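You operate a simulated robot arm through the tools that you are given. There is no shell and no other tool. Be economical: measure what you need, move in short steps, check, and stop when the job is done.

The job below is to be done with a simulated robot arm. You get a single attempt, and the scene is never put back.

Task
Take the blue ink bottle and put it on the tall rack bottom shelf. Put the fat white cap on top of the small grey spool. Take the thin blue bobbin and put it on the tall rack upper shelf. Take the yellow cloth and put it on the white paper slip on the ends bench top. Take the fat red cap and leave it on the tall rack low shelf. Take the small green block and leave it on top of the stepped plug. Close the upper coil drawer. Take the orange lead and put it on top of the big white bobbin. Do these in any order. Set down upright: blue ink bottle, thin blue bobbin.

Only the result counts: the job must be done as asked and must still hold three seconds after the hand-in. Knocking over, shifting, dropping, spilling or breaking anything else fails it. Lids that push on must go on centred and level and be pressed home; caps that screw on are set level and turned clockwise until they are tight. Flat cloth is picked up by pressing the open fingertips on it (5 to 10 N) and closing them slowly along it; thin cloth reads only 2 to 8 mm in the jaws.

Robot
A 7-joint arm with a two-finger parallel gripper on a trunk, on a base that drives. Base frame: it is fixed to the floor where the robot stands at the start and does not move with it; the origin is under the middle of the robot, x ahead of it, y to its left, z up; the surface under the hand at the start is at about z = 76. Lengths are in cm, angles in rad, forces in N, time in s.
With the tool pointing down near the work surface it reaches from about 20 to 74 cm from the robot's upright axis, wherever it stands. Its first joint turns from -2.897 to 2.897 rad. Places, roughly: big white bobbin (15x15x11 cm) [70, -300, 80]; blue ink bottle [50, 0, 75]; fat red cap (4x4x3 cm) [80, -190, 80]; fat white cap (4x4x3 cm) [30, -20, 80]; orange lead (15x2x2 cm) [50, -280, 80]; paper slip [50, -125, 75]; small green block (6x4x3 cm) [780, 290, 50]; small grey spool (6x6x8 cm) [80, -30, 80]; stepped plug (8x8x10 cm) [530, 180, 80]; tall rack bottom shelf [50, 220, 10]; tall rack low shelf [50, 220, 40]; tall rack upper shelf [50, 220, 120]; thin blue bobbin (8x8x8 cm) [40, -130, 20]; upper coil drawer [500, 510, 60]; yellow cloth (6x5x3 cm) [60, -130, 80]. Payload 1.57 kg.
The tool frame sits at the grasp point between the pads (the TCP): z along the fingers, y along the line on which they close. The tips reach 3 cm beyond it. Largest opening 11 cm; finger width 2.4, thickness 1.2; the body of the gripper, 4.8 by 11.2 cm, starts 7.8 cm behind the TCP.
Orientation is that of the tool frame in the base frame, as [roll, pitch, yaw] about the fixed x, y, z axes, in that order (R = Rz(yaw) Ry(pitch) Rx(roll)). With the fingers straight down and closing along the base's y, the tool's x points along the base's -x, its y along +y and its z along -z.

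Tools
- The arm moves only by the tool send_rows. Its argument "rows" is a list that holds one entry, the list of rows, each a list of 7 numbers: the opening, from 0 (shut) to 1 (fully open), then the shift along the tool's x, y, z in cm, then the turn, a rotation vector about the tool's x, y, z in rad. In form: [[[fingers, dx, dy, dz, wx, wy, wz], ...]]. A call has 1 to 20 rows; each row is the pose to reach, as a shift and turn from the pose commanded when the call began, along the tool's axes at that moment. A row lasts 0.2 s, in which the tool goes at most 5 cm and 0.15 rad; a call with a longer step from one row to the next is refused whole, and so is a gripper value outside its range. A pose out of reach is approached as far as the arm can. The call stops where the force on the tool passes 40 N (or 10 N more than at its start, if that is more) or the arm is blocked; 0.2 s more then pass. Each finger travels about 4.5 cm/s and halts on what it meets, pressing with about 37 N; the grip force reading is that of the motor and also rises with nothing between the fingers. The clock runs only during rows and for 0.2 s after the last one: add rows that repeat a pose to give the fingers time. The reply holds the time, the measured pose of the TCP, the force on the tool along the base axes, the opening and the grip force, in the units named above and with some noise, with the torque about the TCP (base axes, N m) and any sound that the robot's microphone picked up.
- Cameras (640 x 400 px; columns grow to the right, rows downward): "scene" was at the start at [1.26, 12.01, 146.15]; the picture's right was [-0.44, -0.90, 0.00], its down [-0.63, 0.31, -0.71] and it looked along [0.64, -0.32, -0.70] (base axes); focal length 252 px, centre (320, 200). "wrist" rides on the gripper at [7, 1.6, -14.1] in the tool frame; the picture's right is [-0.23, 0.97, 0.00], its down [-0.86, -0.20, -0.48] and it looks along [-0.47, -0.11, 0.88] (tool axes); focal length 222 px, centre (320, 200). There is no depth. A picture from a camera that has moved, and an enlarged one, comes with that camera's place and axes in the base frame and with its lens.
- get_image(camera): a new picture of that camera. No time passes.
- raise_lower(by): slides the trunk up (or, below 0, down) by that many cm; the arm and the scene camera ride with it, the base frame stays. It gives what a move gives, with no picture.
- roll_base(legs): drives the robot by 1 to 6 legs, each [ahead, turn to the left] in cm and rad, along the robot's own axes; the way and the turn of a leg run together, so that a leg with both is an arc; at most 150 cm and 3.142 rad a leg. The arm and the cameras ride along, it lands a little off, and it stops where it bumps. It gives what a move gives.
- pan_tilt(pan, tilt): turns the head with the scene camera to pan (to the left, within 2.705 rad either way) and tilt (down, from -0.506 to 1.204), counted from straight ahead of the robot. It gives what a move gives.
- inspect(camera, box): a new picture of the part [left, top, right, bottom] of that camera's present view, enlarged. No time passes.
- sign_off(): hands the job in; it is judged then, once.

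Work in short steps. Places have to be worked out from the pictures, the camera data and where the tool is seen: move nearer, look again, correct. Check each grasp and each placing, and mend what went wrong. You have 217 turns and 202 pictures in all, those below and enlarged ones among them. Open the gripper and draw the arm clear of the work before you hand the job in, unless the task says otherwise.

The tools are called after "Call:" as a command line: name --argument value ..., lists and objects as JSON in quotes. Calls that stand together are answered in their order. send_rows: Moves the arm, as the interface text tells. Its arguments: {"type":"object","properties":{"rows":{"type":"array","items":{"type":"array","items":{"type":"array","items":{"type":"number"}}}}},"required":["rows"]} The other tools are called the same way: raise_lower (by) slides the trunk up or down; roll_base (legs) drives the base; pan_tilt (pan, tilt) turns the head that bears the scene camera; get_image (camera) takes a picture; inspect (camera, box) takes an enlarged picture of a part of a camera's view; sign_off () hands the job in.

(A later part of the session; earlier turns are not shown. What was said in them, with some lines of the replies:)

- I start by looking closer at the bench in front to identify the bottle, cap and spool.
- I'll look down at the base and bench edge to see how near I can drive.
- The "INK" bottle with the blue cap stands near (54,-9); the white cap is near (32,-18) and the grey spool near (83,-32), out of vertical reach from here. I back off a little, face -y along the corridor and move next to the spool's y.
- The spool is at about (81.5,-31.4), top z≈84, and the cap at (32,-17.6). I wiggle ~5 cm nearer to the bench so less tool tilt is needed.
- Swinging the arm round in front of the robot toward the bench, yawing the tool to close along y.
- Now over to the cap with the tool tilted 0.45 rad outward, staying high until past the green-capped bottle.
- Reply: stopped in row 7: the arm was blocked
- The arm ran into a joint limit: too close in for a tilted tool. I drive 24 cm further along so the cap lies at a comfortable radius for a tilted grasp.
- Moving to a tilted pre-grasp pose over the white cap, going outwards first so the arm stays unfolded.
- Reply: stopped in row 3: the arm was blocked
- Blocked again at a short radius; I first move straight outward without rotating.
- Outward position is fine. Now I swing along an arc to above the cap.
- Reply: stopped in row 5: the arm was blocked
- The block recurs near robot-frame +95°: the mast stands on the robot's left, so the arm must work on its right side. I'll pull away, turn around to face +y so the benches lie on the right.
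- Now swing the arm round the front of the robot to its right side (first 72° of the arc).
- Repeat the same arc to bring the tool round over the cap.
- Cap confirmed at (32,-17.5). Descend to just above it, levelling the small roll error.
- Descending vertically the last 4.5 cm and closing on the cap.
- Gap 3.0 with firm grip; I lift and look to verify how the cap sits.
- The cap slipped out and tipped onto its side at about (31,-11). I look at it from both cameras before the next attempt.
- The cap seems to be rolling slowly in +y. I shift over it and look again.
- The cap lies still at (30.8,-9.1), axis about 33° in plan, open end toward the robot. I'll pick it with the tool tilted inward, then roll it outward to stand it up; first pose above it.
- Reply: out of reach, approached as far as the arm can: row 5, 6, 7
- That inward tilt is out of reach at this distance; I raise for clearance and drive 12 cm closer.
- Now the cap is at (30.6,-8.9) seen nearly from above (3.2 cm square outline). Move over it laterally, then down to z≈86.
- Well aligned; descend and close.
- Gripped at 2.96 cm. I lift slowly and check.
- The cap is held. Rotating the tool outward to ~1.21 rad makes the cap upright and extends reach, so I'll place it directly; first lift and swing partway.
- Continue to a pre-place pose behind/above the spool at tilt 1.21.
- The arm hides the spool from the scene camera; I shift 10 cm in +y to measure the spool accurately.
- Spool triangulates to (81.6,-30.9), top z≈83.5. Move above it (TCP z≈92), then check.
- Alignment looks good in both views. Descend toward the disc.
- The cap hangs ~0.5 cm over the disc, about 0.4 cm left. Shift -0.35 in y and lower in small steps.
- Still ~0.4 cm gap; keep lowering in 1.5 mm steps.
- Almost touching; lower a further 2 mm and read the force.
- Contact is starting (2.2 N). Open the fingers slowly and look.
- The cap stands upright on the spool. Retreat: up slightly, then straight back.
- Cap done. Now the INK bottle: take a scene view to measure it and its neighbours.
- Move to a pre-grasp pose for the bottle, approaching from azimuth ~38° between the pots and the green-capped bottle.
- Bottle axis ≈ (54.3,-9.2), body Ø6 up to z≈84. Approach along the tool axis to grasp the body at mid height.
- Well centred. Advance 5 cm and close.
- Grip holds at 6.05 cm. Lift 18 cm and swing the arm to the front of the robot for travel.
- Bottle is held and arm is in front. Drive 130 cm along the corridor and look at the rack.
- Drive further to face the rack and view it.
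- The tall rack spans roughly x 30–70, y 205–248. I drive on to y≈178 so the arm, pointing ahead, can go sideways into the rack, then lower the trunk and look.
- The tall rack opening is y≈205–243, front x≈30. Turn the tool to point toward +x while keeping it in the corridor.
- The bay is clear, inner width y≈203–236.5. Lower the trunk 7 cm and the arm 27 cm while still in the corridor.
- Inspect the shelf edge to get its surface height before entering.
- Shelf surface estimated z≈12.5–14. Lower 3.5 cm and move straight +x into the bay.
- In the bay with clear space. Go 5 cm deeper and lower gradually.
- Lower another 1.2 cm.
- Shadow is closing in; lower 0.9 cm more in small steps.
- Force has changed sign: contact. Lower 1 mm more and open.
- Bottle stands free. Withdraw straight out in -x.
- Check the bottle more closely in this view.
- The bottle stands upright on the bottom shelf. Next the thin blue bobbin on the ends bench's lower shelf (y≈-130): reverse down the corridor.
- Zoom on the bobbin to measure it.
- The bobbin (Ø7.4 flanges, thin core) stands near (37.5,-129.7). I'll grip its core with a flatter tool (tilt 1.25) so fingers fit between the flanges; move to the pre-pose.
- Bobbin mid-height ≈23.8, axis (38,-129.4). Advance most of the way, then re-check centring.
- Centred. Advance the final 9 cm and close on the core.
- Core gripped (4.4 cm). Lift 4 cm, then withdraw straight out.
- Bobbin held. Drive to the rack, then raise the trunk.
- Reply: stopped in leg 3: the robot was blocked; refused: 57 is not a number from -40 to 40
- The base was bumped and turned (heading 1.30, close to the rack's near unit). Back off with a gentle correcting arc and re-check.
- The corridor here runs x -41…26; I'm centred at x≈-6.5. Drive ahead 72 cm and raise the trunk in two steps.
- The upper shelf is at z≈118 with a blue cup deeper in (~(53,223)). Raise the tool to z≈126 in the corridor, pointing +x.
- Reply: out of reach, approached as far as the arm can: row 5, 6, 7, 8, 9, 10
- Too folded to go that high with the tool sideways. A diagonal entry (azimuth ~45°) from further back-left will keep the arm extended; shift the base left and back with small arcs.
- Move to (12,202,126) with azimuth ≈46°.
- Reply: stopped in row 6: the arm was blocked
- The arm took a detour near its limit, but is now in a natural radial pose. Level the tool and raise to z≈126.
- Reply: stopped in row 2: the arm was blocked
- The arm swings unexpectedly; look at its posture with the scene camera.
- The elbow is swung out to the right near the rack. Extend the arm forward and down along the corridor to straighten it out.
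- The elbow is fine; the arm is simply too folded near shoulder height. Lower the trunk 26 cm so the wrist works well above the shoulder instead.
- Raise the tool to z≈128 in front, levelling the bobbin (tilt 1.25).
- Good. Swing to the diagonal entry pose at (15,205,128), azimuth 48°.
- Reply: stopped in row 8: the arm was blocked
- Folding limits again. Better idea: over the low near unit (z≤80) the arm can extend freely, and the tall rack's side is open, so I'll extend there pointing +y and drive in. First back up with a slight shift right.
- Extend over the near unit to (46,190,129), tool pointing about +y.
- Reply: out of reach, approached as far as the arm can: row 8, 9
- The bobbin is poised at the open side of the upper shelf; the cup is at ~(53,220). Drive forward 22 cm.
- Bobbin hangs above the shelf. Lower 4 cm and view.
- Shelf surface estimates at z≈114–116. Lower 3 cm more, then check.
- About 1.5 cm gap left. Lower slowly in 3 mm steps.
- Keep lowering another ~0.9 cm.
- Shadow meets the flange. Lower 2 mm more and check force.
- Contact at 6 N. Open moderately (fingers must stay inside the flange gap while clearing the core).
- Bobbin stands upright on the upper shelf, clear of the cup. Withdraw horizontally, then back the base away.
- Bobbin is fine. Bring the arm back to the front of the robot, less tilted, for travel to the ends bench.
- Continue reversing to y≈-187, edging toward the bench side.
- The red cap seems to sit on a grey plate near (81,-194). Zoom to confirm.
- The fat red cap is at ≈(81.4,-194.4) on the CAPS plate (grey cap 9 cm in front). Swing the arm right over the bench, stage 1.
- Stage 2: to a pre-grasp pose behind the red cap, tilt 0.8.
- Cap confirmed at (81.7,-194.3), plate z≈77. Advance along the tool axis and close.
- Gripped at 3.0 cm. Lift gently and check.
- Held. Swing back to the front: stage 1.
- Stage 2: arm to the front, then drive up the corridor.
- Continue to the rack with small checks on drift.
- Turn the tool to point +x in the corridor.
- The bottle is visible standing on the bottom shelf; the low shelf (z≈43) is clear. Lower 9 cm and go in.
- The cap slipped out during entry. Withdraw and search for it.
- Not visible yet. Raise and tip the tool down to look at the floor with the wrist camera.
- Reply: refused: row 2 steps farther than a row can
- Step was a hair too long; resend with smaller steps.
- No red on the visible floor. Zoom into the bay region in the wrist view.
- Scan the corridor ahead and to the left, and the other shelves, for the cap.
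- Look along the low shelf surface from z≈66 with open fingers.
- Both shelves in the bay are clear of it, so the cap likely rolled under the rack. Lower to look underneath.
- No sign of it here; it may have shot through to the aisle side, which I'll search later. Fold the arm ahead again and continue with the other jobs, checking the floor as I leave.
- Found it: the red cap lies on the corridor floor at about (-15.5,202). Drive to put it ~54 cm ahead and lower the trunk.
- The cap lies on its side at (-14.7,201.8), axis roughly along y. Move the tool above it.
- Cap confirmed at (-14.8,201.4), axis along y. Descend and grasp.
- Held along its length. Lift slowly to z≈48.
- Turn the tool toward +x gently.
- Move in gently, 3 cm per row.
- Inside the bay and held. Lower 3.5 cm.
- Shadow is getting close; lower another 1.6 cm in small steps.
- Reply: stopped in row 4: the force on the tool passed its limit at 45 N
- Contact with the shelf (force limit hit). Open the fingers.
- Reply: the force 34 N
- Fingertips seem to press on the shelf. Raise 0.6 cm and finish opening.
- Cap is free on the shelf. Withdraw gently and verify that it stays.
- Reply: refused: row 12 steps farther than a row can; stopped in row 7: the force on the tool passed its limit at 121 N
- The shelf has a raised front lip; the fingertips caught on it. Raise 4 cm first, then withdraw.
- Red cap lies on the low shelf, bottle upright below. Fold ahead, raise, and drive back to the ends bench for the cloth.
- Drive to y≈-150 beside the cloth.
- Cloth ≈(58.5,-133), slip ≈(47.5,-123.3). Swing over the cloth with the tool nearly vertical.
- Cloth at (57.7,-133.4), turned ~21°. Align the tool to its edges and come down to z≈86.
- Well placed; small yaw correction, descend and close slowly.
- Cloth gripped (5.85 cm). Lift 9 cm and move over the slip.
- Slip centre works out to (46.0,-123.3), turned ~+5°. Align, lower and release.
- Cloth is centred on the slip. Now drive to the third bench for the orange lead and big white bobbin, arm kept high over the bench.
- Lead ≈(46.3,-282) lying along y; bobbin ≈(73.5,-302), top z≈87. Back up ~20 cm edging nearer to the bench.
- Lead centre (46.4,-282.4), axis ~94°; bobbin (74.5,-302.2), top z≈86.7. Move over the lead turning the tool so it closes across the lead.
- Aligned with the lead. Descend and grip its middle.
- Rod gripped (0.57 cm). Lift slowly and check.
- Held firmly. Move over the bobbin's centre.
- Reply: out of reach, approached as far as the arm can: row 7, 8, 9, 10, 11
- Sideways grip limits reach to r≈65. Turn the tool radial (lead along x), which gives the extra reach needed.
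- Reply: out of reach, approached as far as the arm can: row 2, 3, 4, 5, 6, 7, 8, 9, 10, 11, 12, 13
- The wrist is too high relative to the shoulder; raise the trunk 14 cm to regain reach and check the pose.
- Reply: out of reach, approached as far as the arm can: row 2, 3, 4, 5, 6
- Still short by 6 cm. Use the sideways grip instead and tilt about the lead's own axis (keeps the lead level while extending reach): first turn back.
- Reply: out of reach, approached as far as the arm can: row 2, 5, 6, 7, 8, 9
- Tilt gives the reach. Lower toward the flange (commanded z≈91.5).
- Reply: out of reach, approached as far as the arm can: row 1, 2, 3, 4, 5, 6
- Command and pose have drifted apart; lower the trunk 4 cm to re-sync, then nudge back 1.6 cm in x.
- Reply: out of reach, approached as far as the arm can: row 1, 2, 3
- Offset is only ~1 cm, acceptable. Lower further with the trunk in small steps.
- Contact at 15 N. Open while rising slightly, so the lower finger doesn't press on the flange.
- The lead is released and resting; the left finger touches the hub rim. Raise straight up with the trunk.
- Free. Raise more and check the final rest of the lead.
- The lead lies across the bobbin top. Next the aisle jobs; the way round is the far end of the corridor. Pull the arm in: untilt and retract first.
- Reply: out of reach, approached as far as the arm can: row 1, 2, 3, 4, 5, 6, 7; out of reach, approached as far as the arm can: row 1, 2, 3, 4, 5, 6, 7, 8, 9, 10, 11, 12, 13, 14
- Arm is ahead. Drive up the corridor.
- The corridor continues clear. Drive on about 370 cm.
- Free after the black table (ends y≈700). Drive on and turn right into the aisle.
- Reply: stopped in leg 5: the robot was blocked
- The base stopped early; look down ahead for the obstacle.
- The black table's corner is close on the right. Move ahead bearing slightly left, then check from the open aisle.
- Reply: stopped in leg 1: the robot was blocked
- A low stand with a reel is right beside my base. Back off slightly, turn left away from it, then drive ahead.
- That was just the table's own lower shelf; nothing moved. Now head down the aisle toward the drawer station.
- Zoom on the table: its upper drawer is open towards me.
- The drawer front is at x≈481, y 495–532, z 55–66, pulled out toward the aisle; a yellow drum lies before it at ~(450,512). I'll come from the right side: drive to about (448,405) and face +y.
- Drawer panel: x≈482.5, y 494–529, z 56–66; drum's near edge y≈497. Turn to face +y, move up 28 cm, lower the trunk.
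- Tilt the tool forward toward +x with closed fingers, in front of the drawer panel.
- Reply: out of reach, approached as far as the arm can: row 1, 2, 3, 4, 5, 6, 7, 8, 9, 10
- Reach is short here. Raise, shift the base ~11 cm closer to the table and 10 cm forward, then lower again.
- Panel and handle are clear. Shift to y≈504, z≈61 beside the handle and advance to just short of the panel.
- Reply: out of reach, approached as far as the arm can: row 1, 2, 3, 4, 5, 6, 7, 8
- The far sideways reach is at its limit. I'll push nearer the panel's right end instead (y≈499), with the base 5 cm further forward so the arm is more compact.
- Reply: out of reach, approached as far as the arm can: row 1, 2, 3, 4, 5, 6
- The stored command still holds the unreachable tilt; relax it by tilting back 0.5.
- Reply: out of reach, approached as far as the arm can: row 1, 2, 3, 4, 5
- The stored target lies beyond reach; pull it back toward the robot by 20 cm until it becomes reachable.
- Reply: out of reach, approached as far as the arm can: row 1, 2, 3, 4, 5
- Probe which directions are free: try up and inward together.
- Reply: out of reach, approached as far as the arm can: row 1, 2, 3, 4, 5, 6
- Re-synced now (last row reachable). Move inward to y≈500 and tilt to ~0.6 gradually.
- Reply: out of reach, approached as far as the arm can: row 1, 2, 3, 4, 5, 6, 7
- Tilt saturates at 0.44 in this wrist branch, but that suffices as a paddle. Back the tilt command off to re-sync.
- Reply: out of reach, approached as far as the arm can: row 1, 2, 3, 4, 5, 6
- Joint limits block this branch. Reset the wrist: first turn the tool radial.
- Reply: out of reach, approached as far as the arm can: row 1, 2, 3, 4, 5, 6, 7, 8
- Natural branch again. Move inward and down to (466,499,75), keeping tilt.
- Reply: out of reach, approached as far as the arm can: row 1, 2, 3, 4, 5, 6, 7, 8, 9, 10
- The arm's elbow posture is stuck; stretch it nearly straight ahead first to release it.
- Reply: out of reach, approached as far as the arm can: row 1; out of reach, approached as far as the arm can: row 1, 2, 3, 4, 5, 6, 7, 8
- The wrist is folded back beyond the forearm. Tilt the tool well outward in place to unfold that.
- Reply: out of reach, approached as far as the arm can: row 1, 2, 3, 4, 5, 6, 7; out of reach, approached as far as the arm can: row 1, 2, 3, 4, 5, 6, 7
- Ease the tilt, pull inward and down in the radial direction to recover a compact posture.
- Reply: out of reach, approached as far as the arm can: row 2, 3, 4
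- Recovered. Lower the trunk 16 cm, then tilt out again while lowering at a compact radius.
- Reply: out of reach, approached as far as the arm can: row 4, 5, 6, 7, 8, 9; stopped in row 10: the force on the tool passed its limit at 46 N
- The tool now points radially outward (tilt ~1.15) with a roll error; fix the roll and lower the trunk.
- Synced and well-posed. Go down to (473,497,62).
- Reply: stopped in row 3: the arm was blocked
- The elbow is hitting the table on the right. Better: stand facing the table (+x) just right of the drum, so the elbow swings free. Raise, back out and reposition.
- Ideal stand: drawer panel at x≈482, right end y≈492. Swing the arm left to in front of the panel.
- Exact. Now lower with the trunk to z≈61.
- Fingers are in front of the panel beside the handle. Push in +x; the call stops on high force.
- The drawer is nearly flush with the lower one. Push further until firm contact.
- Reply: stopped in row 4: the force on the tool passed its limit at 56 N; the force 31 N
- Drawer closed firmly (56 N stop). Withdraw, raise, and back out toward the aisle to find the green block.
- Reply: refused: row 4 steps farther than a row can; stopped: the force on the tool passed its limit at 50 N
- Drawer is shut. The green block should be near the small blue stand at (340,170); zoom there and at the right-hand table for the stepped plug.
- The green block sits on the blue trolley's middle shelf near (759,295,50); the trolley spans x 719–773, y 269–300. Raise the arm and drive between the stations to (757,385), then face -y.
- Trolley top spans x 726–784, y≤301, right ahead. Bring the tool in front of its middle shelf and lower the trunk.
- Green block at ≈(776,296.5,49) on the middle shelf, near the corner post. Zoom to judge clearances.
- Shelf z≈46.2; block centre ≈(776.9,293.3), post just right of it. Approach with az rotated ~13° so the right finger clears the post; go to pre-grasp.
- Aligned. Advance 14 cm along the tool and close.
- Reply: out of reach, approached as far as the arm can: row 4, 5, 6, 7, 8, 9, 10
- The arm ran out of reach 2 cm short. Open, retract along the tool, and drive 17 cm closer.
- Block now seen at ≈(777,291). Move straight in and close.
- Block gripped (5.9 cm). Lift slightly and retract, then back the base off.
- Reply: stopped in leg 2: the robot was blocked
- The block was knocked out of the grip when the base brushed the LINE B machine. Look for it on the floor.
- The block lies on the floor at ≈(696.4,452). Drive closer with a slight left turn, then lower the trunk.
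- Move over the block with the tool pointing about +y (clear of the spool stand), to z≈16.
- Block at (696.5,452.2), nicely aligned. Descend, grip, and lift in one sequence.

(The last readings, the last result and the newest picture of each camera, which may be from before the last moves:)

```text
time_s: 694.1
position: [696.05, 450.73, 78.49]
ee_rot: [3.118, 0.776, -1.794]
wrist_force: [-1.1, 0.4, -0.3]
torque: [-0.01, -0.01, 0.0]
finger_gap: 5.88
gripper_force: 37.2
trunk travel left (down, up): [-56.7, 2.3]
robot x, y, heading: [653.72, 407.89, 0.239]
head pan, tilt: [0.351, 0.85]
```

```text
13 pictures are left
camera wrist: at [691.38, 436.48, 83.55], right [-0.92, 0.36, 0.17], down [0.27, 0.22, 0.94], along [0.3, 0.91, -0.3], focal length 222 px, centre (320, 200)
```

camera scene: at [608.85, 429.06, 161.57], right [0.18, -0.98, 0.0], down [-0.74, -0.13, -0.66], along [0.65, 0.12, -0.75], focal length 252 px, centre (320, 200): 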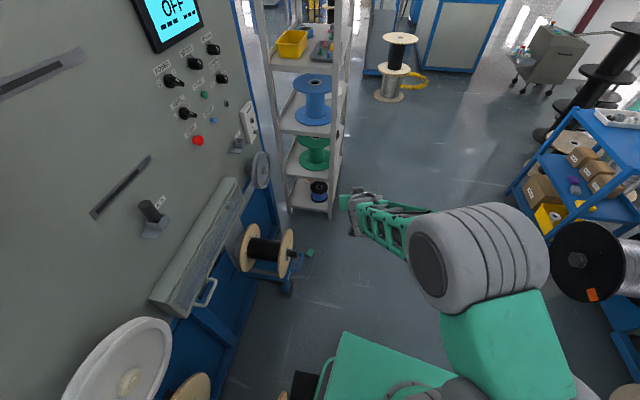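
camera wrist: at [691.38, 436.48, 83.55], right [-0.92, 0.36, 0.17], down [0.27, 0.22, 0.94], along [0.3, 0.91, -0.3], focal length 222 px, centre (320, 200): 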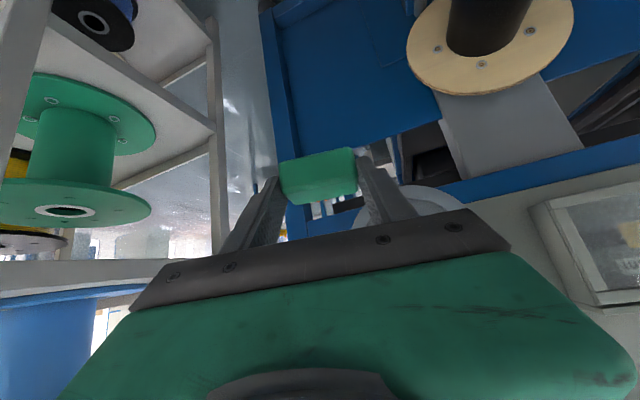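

Block held. Swing the arm clear of the machine, then reverse out toward the aisle and look at the LINE A table.

Call:
send_rows --rows '[[[0.2, 0.5, -1.7, -4.3, 0.082, 0, 0.083], [0.2, 0.9, -3.4, -8.7, 0.163, 0, 0.166], [0.2, 1.4, -5, -13, 0.245, 0, 0.25], [0.2, 1.9, -6.7, -17.4, 0.327, 0, 0.333], [0.2, 2.3, -8.4, -21.7, 0.409, 0, 0.416], [0.2, 2.8, -10.1, -26.1, 0.49, 0, 0.499], [0.2, 3.3, -11.7, -30.4, 0.572, 0, 0.583], [0.2, 3.7, -13.4, -34.8, 0.654, 0, 0.666], [0.2, 4.2, -15.1, -39.1, 0.7355, 0, 0.749]]]'

Call:
roll_base --legs '[[-115, 0], [-110, 0], [0, -0.9]]'

Call:
pan_tilt --pan -0.3 --tilt 0.55

Call:
get_image --camera "scene"

```text
time_s: 696.1
position: [704.88, 417.66, 103.31]
ee_rot: [3.129, 0.763, -2.838]
wrist_force: [-0.3, 0.4, -0.3]
torque: [-0.02, 0.04, 0.01]
finger_gap: 5.9
gripper_force: 36.7
trunk travel left (down, up): [-56.7, 2.3]
robot x, y, heading: [653.64, 407.71, 0.229]
head pan, tilt: [0.351, 0.85]
```

```text
time_s: 709.5
position: [475.11, 320.08, 103.16]
ee_rot: [3.131, 0.762, 2.559]
wrist_force: [1.2, 0.2, -0.3]
torque: [0.01, -0.02, 0.03]
finger_gap: 5.87
gripper_force: 36.9
trunk travel left (down, up): [-56.7, 2.3]
robot x, y, heading: [434.24, 353.65, -0.654]
head pan, tilt: [0.351, 0.85]
```

```text
time_s: 710.6
position: [475.06, 319.93, 103.21]
ee_rot: [3.131, 0.763, 2.556]
wrist_force: [-0.4, 0.4, -0.1]
torque: [0.0, -0.03, 0.01]
finger_gap: 5.91
gripper_force: 36.7
trunk travel left (down, up): [-56.7, 2.3]
robot x, y, heading: [434.49, 353.55, -0.65]
head pan, tilt: [-0.3, 0.55]
```

```text
12 pictures are left
camera scene: at [444.54, 362.33, 165.01], right [-0.82, -0.58, 0.0], down [-0.3, 0.43, -0.85], along [0.49, -0.7, -0.52], focal length 252 px, centre (320, 200)
```

scene: 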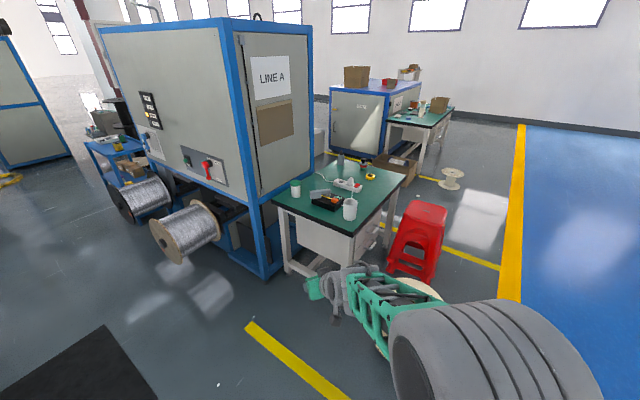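

Call:
inspect --camera "scene" --box '[280, 140, 420, 240]'

```text
4.00 times, centred on (350, 190) of scene
camera zoom: at [444.54, 362.33, 165.01], right [-0.82, -0.58, 0.0], down [-0.3, 0.43, -0.85], along [0.49, -0.7, -0.52], focal length 1007 px, centre (200, 240)
```

zoom: 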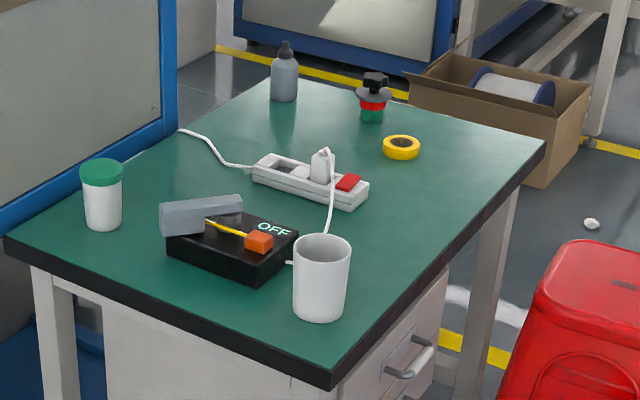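

Plug at ≈(528,184), top z≈85.5. The table's south side is free: drive down the aisle past the stool, then to about (515,117) facing +y.

Call:
roll_base --legs '[[0, -1.03], [118, 0], [117, 0], [0, 1.68], [104, 0], [0, 1.57]]'

Call:
pan_tilt --pan 0 --tilt 0.75

Call:
get_image --camera "scene"

```text
time_s: 717.0
position: [414.2, 233.2, 103.2]
ee_rot: [3.131, 0.76, 1.489]
wrist_force: [0.7, -2.9, -1.6]
torque: [0.04, -0.01, 0.03]
finger_gap: 5.9
gripper_force: 37.0
trunk travel left (down, up): [-56.7, 2.3]
robot x, y, heading: [423.69, 284.33, -1.719]
head pan, tilt: [-0.3, 0.55]
stopped in leg 2: the robot was blocked; the commanded pose is now the measured one
```

```text
time_s: 717.8
position: [414.18, 233.62, 103.66]
ee_rot: [3.132, 0.769, 1.49]
wrist_force: [-0.1, 1.0, -0.4]
torque: [-0.01, -0.01, -0.02]
finger_gap: 5.91
gripper_force: 37.5
trunk travel left (down, up): [-56.7, 2.3]
robot x, y, heading: [424.14, 284.74, -1.721]
head pan, tilt: [0.0, 0.75]
```

```text
10 pictures are left
camera scene: at [438.9, 280.35, 163.28], right [-0.99, 0.15, 0.0], down [0.1, 0.67, -0.73], along [-0.11, -0.72, -0.68], focal length 252 px, centre (320, 200)
```

scene: 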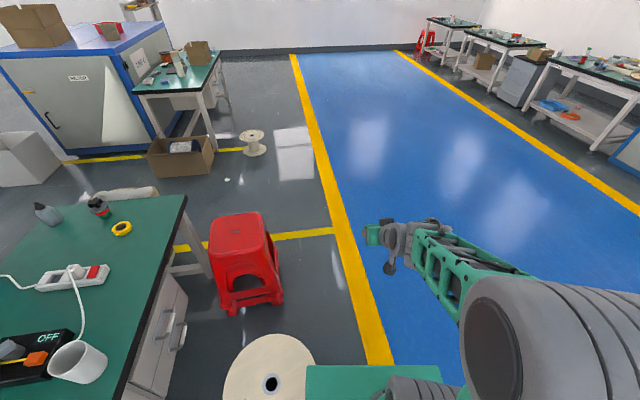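

I brushed the wooden spool's flange; back off and go wider around it in the aisle.

Call:
roll_base --legs '[[-25, -0.5], [70, 0], [140, 0.55], [0, 1.67], [130, 0]]'

Call:
get_image --camera "scene"

```text
time_s: 739.8
position: [522.39, 110.95, 103.57]
ee_rot: [3.129, 0.769, -3.132]
wrist_force: [0.1, 0.5, 0.0]
torque: [0.01, 0.03, 0.02]
finger_gap: 5.89
gripper_force: 36.7
trunk travel left (down, up): [-56.7, 2.3]
robot x, y, heading: [470.83, 116.49, -0.059]
head pan, tilt: [0.0, 0.75]
```

```text
9 pictures are left
camera scene: at [473.78, 131.63, 163.28], right [-0.06, -1.0, 0.0], down [-0.68, 0.04, -0.73], along [0.73, -0.04, -0.68], focal length 252 px, centre (320, 200)
```

scene: 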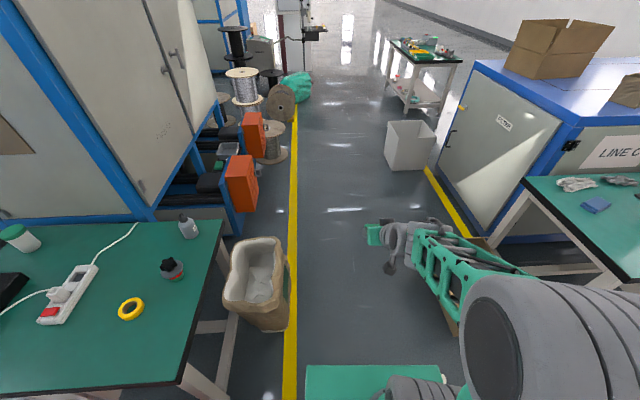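

Plug confirmed at (528.2,183.6). Drive forward with a left turn to bring it within reach.

Call:
roll_base --legs '[[16, 0.5]]'

```text
time_s: 741.6
position: [534.12, 137.74, 103.54]
ee_rot: [3.132, 0.769, -2.658]
wrist_force: [0.3, 0.1, -1.2]
torque: [-0.04, 0.01, 0.0]
finger_gap: 5.92
gripper_force: 37.3
trunk travel left (down, up): [-56.7, 2.3]
robot x, y, heading: [485.54, 118.93, 0.412]
head pan, tilt: [0.0, 0.75]
```

Swing the block over the plug at z≈96.

Call:
send_rows --rows '[[[0.2, -0.5, 4.3, 1.5, -0.033, 0, -0.034], [0.2, -1.1, 8.5, 3.1, -0.065, 0, -0.068], [0.2, -1.6, 12.8, 4.6, -0.098, 0, -0.101], [0.2, -2.1, 17, 6.2, -0.131, 0, -0.135], [0.2, -2.7, 21.3, 7.8, -0.164, 0, -0.169], [0.2, -3.2, 25.6, 9.3, -0.196, 0, -0.203], [0.2, -3.7, 29.8, 10.9, -0.229, 0, -0.237], [0.2, -4.2, 34.1, 12.4, -0.262, 0, -0.27], [0.2, -4.8, 38.3, 14, -0.294, 0, -0.304], [0.2, -5.3, 42.6, 15.5, -0.327, 0, -0.338], [0.2, -5.3, 42.6, 15.5, -0.327, 0, -0.338]]]'

Call:
get_image --camera "wrist"

```text
time_s: 744.0
position: [527.03, 182.34, 96.31]
ee_rot: [3.132, 0.771, -2.186]
wrist_force: [-0.2, -0.6, -0.9]
torque: [0.02, 0.05, 0.0]
finger_gap: 5.87
gripper_force: 37.5
trunk travel left (down, up): [-56.7, 2.3]
robot x, y, heading: [486.04, 118.44, 0.408]
head pan, tilt: [0.0, 0.75]
```

```text
8 pictures are left
camera wrist: at [517.16, 171.01, 101.53], right [-0.7, 0.69, 0.16], down [0.33, 0.11, 0.94], along [0.63, 0.71, -0.3], focal length 222 px, centre (320, 200)
```

wrist: 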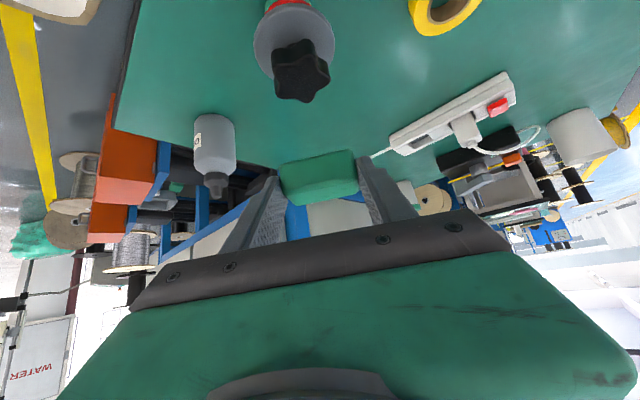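

Call:
inspect --camera "wrist" --box '[220, 0, 400, 130]'

```text
3.08 times, centred on (310, 65) of wrist
camera zoom: at [517.16, 171.01, 101.53], right [-0.7, 0.69, 0.16], down [0.33, 0.11, 0.94], along [0.63, 0.71, -0.3], focal length 684 px, centre (351, 615)
```

zoom: 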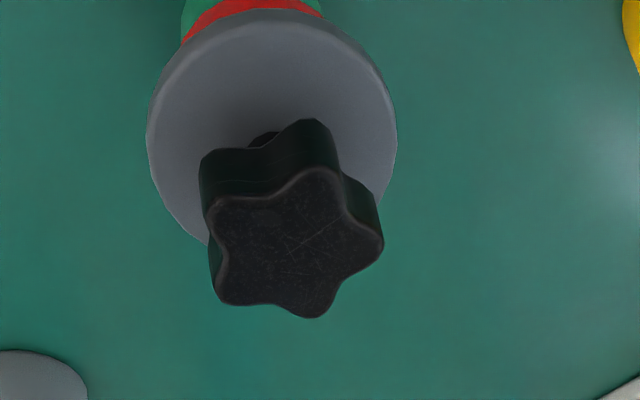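

Knob top centre ≈(527.3,182.8), z≈85.4; block centre is ~1 cm past it. Correct and lower to just above.

Call:
send_rows --rows '[[[0.2, 1.3, 0, 1, 0, 0, 0], [0.2, 2.6, 0, 2, 0, 0, 0], [0.2, 3.9, 0, 3, 0, 0, 0], [0.2, 5.15, 0.06, 3.9, 0, 0, 0], [0.2, 5.15, 0.06, 3.9, 0, 0, 0]]]'

Call:
inspect --camera "wrist" --box '[220, 60, 420, 220]'

```text
time_s: 745.2
position: [526.37, 181.81, 90.12]
ee_rot: [3.132, 0.772, -2.187]
wrist_force: [0.6, 0.3, -0.5]
torque: [0.02, 0.01, -0.01]
finger_gap: 5.89
gripper_force: 37.2
trunk travel left (down, up): [-56.7, 2.3]
robot x, y, heading: [486.08, 118.82, 0.415]
head pan, tilt: [0.0, 0.75]
```

```text
2.50 times, centred on (320, 140) of wrist
camera zoom: at [516.42, 170.44, 95.21], right [-0.7, 0.69, 0.16], down [0.33, 0.11, 0.94], along [0.63, 0.71, -0.3], focal length 555 px, centre (320, 350)
```

zoom: 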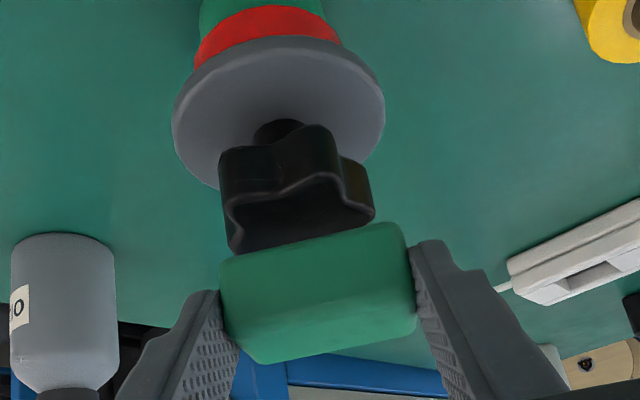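

Block is centred above the knob within a few millimetres. Lower slowly to contact.

Call:
send_rows --rows '[[[0.2, 0.28, 0, 0.29, 0, 0, 0], [0.2, 0.56, 0, 0.57, 0, 0, 0], [0.2, 0.77, 0, 0.79, 0, 0, 0], [0.2, 0.91, 0, 0.93, 0, 0, 0], [0.2, 0.91, 0, 0.93, 0, 0, 0]]]'

Call:
inspect --camera "wrist" --box '[220, 60, 420, 220]'

```text
time_s: 746.4
position: [526.43, 181.89, 89.06]
ee_rot: [3.133, 0.777, -2.186]
wrist_force: [1.3, -1.7, 10.7]
torque: [-0.05, -0.32, -0.11]
finger_gap: 5.9
gripper_force: 37.2
trunk travel left (down, up): [-56.7, 2.3]
robot x, y, heading: [486.19, 118.64, 0.412]
head pan, tilt: [0.0, 0.75]
```

```text
2.50 times, centred on (320, 140) of wrist
camera zoom: at [516.48, 170.47, 94.09], right [-0.7, 0.69, 0.17], down [0.33, 0.11, 0.94], along [0.63, 0.72, -0.3], focal length 555 px, centre (320, 350)
```

zoom: 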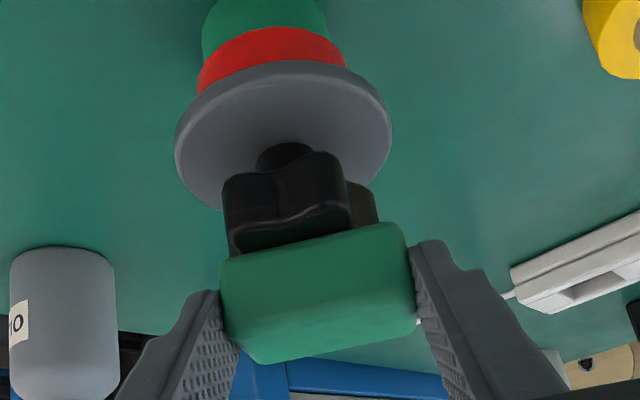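

Contact (11 N). Open evenly and withdraw back along the tool.

Call:
send_rows --rows '[[[0.55, 0, 0, 0, 0, 0, 0], [0.6, 0, 0, 0, 0, 0, 0], [0.7, 0, 0, 0, 0, 0, 0], [0.8, 0, 0, 0, 0, 0, 0], [0.85, 0, 0, 0, 0, 0, 0], [0.85, 0, 0, 0, 0, 0, 0], [0.85, -0.1, 0, -1, 0, 0, 0], [0.85, -0.2, 0, -3, 0, 0, 0], [0.85, -0.3, 0, -6.5, 0, 0, 0], [0.85, -0.5, 0, -10.5, 0, 0, 0], [0.85, -0.5, 0, -15, 0, 0, 0], [0.85, -0.5, 0, -19, 0, 0, 0], [0.85, -0.5, 0, -23, 0, 0, 0]]]'

Call:
get_image --camera "wrist"

```text
time_s: 749.2
position: [517.65, 168.5, 105.63]
ee_rot: [3.133, 0.772, -2.187]
wrist_force: [-0.5, 0.7, -0.1]
torque: [-0.01, 0.0, 0.01]
finger_gap: 9.35
gripper_force: 0.1
trunk travel left (down, up): [-56.7, 2.3]
robot x, y, heading: [486.15, 119.0, 0.414]
head pan, tilt: [0.0, 0.75]
```

```text
4 pictures are left
camera wrist: at [507.72, 157.22, 110.84], right [-0.7, 0.69, 0.16], down [0.33, 0.11, 0.94], along [0.63, 0.71, -0.3], focal length 222 px, centre (320, 200)
```

wrist: 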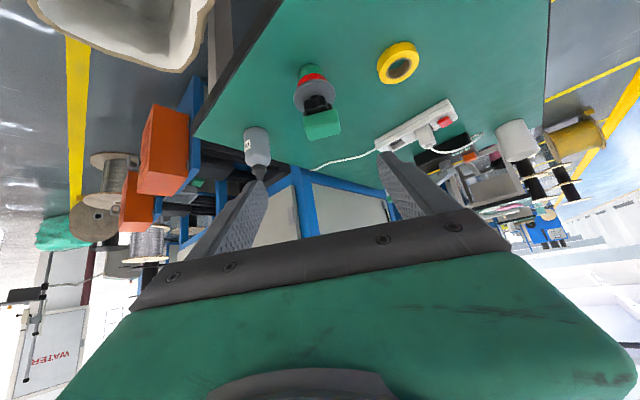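

The green block rests level on top of the stepped plug, the gripper is open and the arm is clear of the work. All eight items are done, so I hand the job in.

Call:
sign_off

```text
The job is handed in.
```

All eight tasks are done and the job is handed in. The result has not come back. On the way I dropped three things and bumped some furniture.

- **Dropped and picked up again:** the fat white cap on the front bench, the fat red cap on the corridor floor, and the small green block by the LINE B machine. The red cap now lies on its side on the tall rack low shelf; the white cap stands upright on the small grey spool.
- **Bumps:** the base touched the cabinet beside the rack, the black table, the LINE B machine and a wooden spool by the LINE A table. The hand also caught the rack shelf lip and the underside of the drawer table. In the pictures I took afterwards I saw nothing else moved or knocked over, but I did not check every spot.
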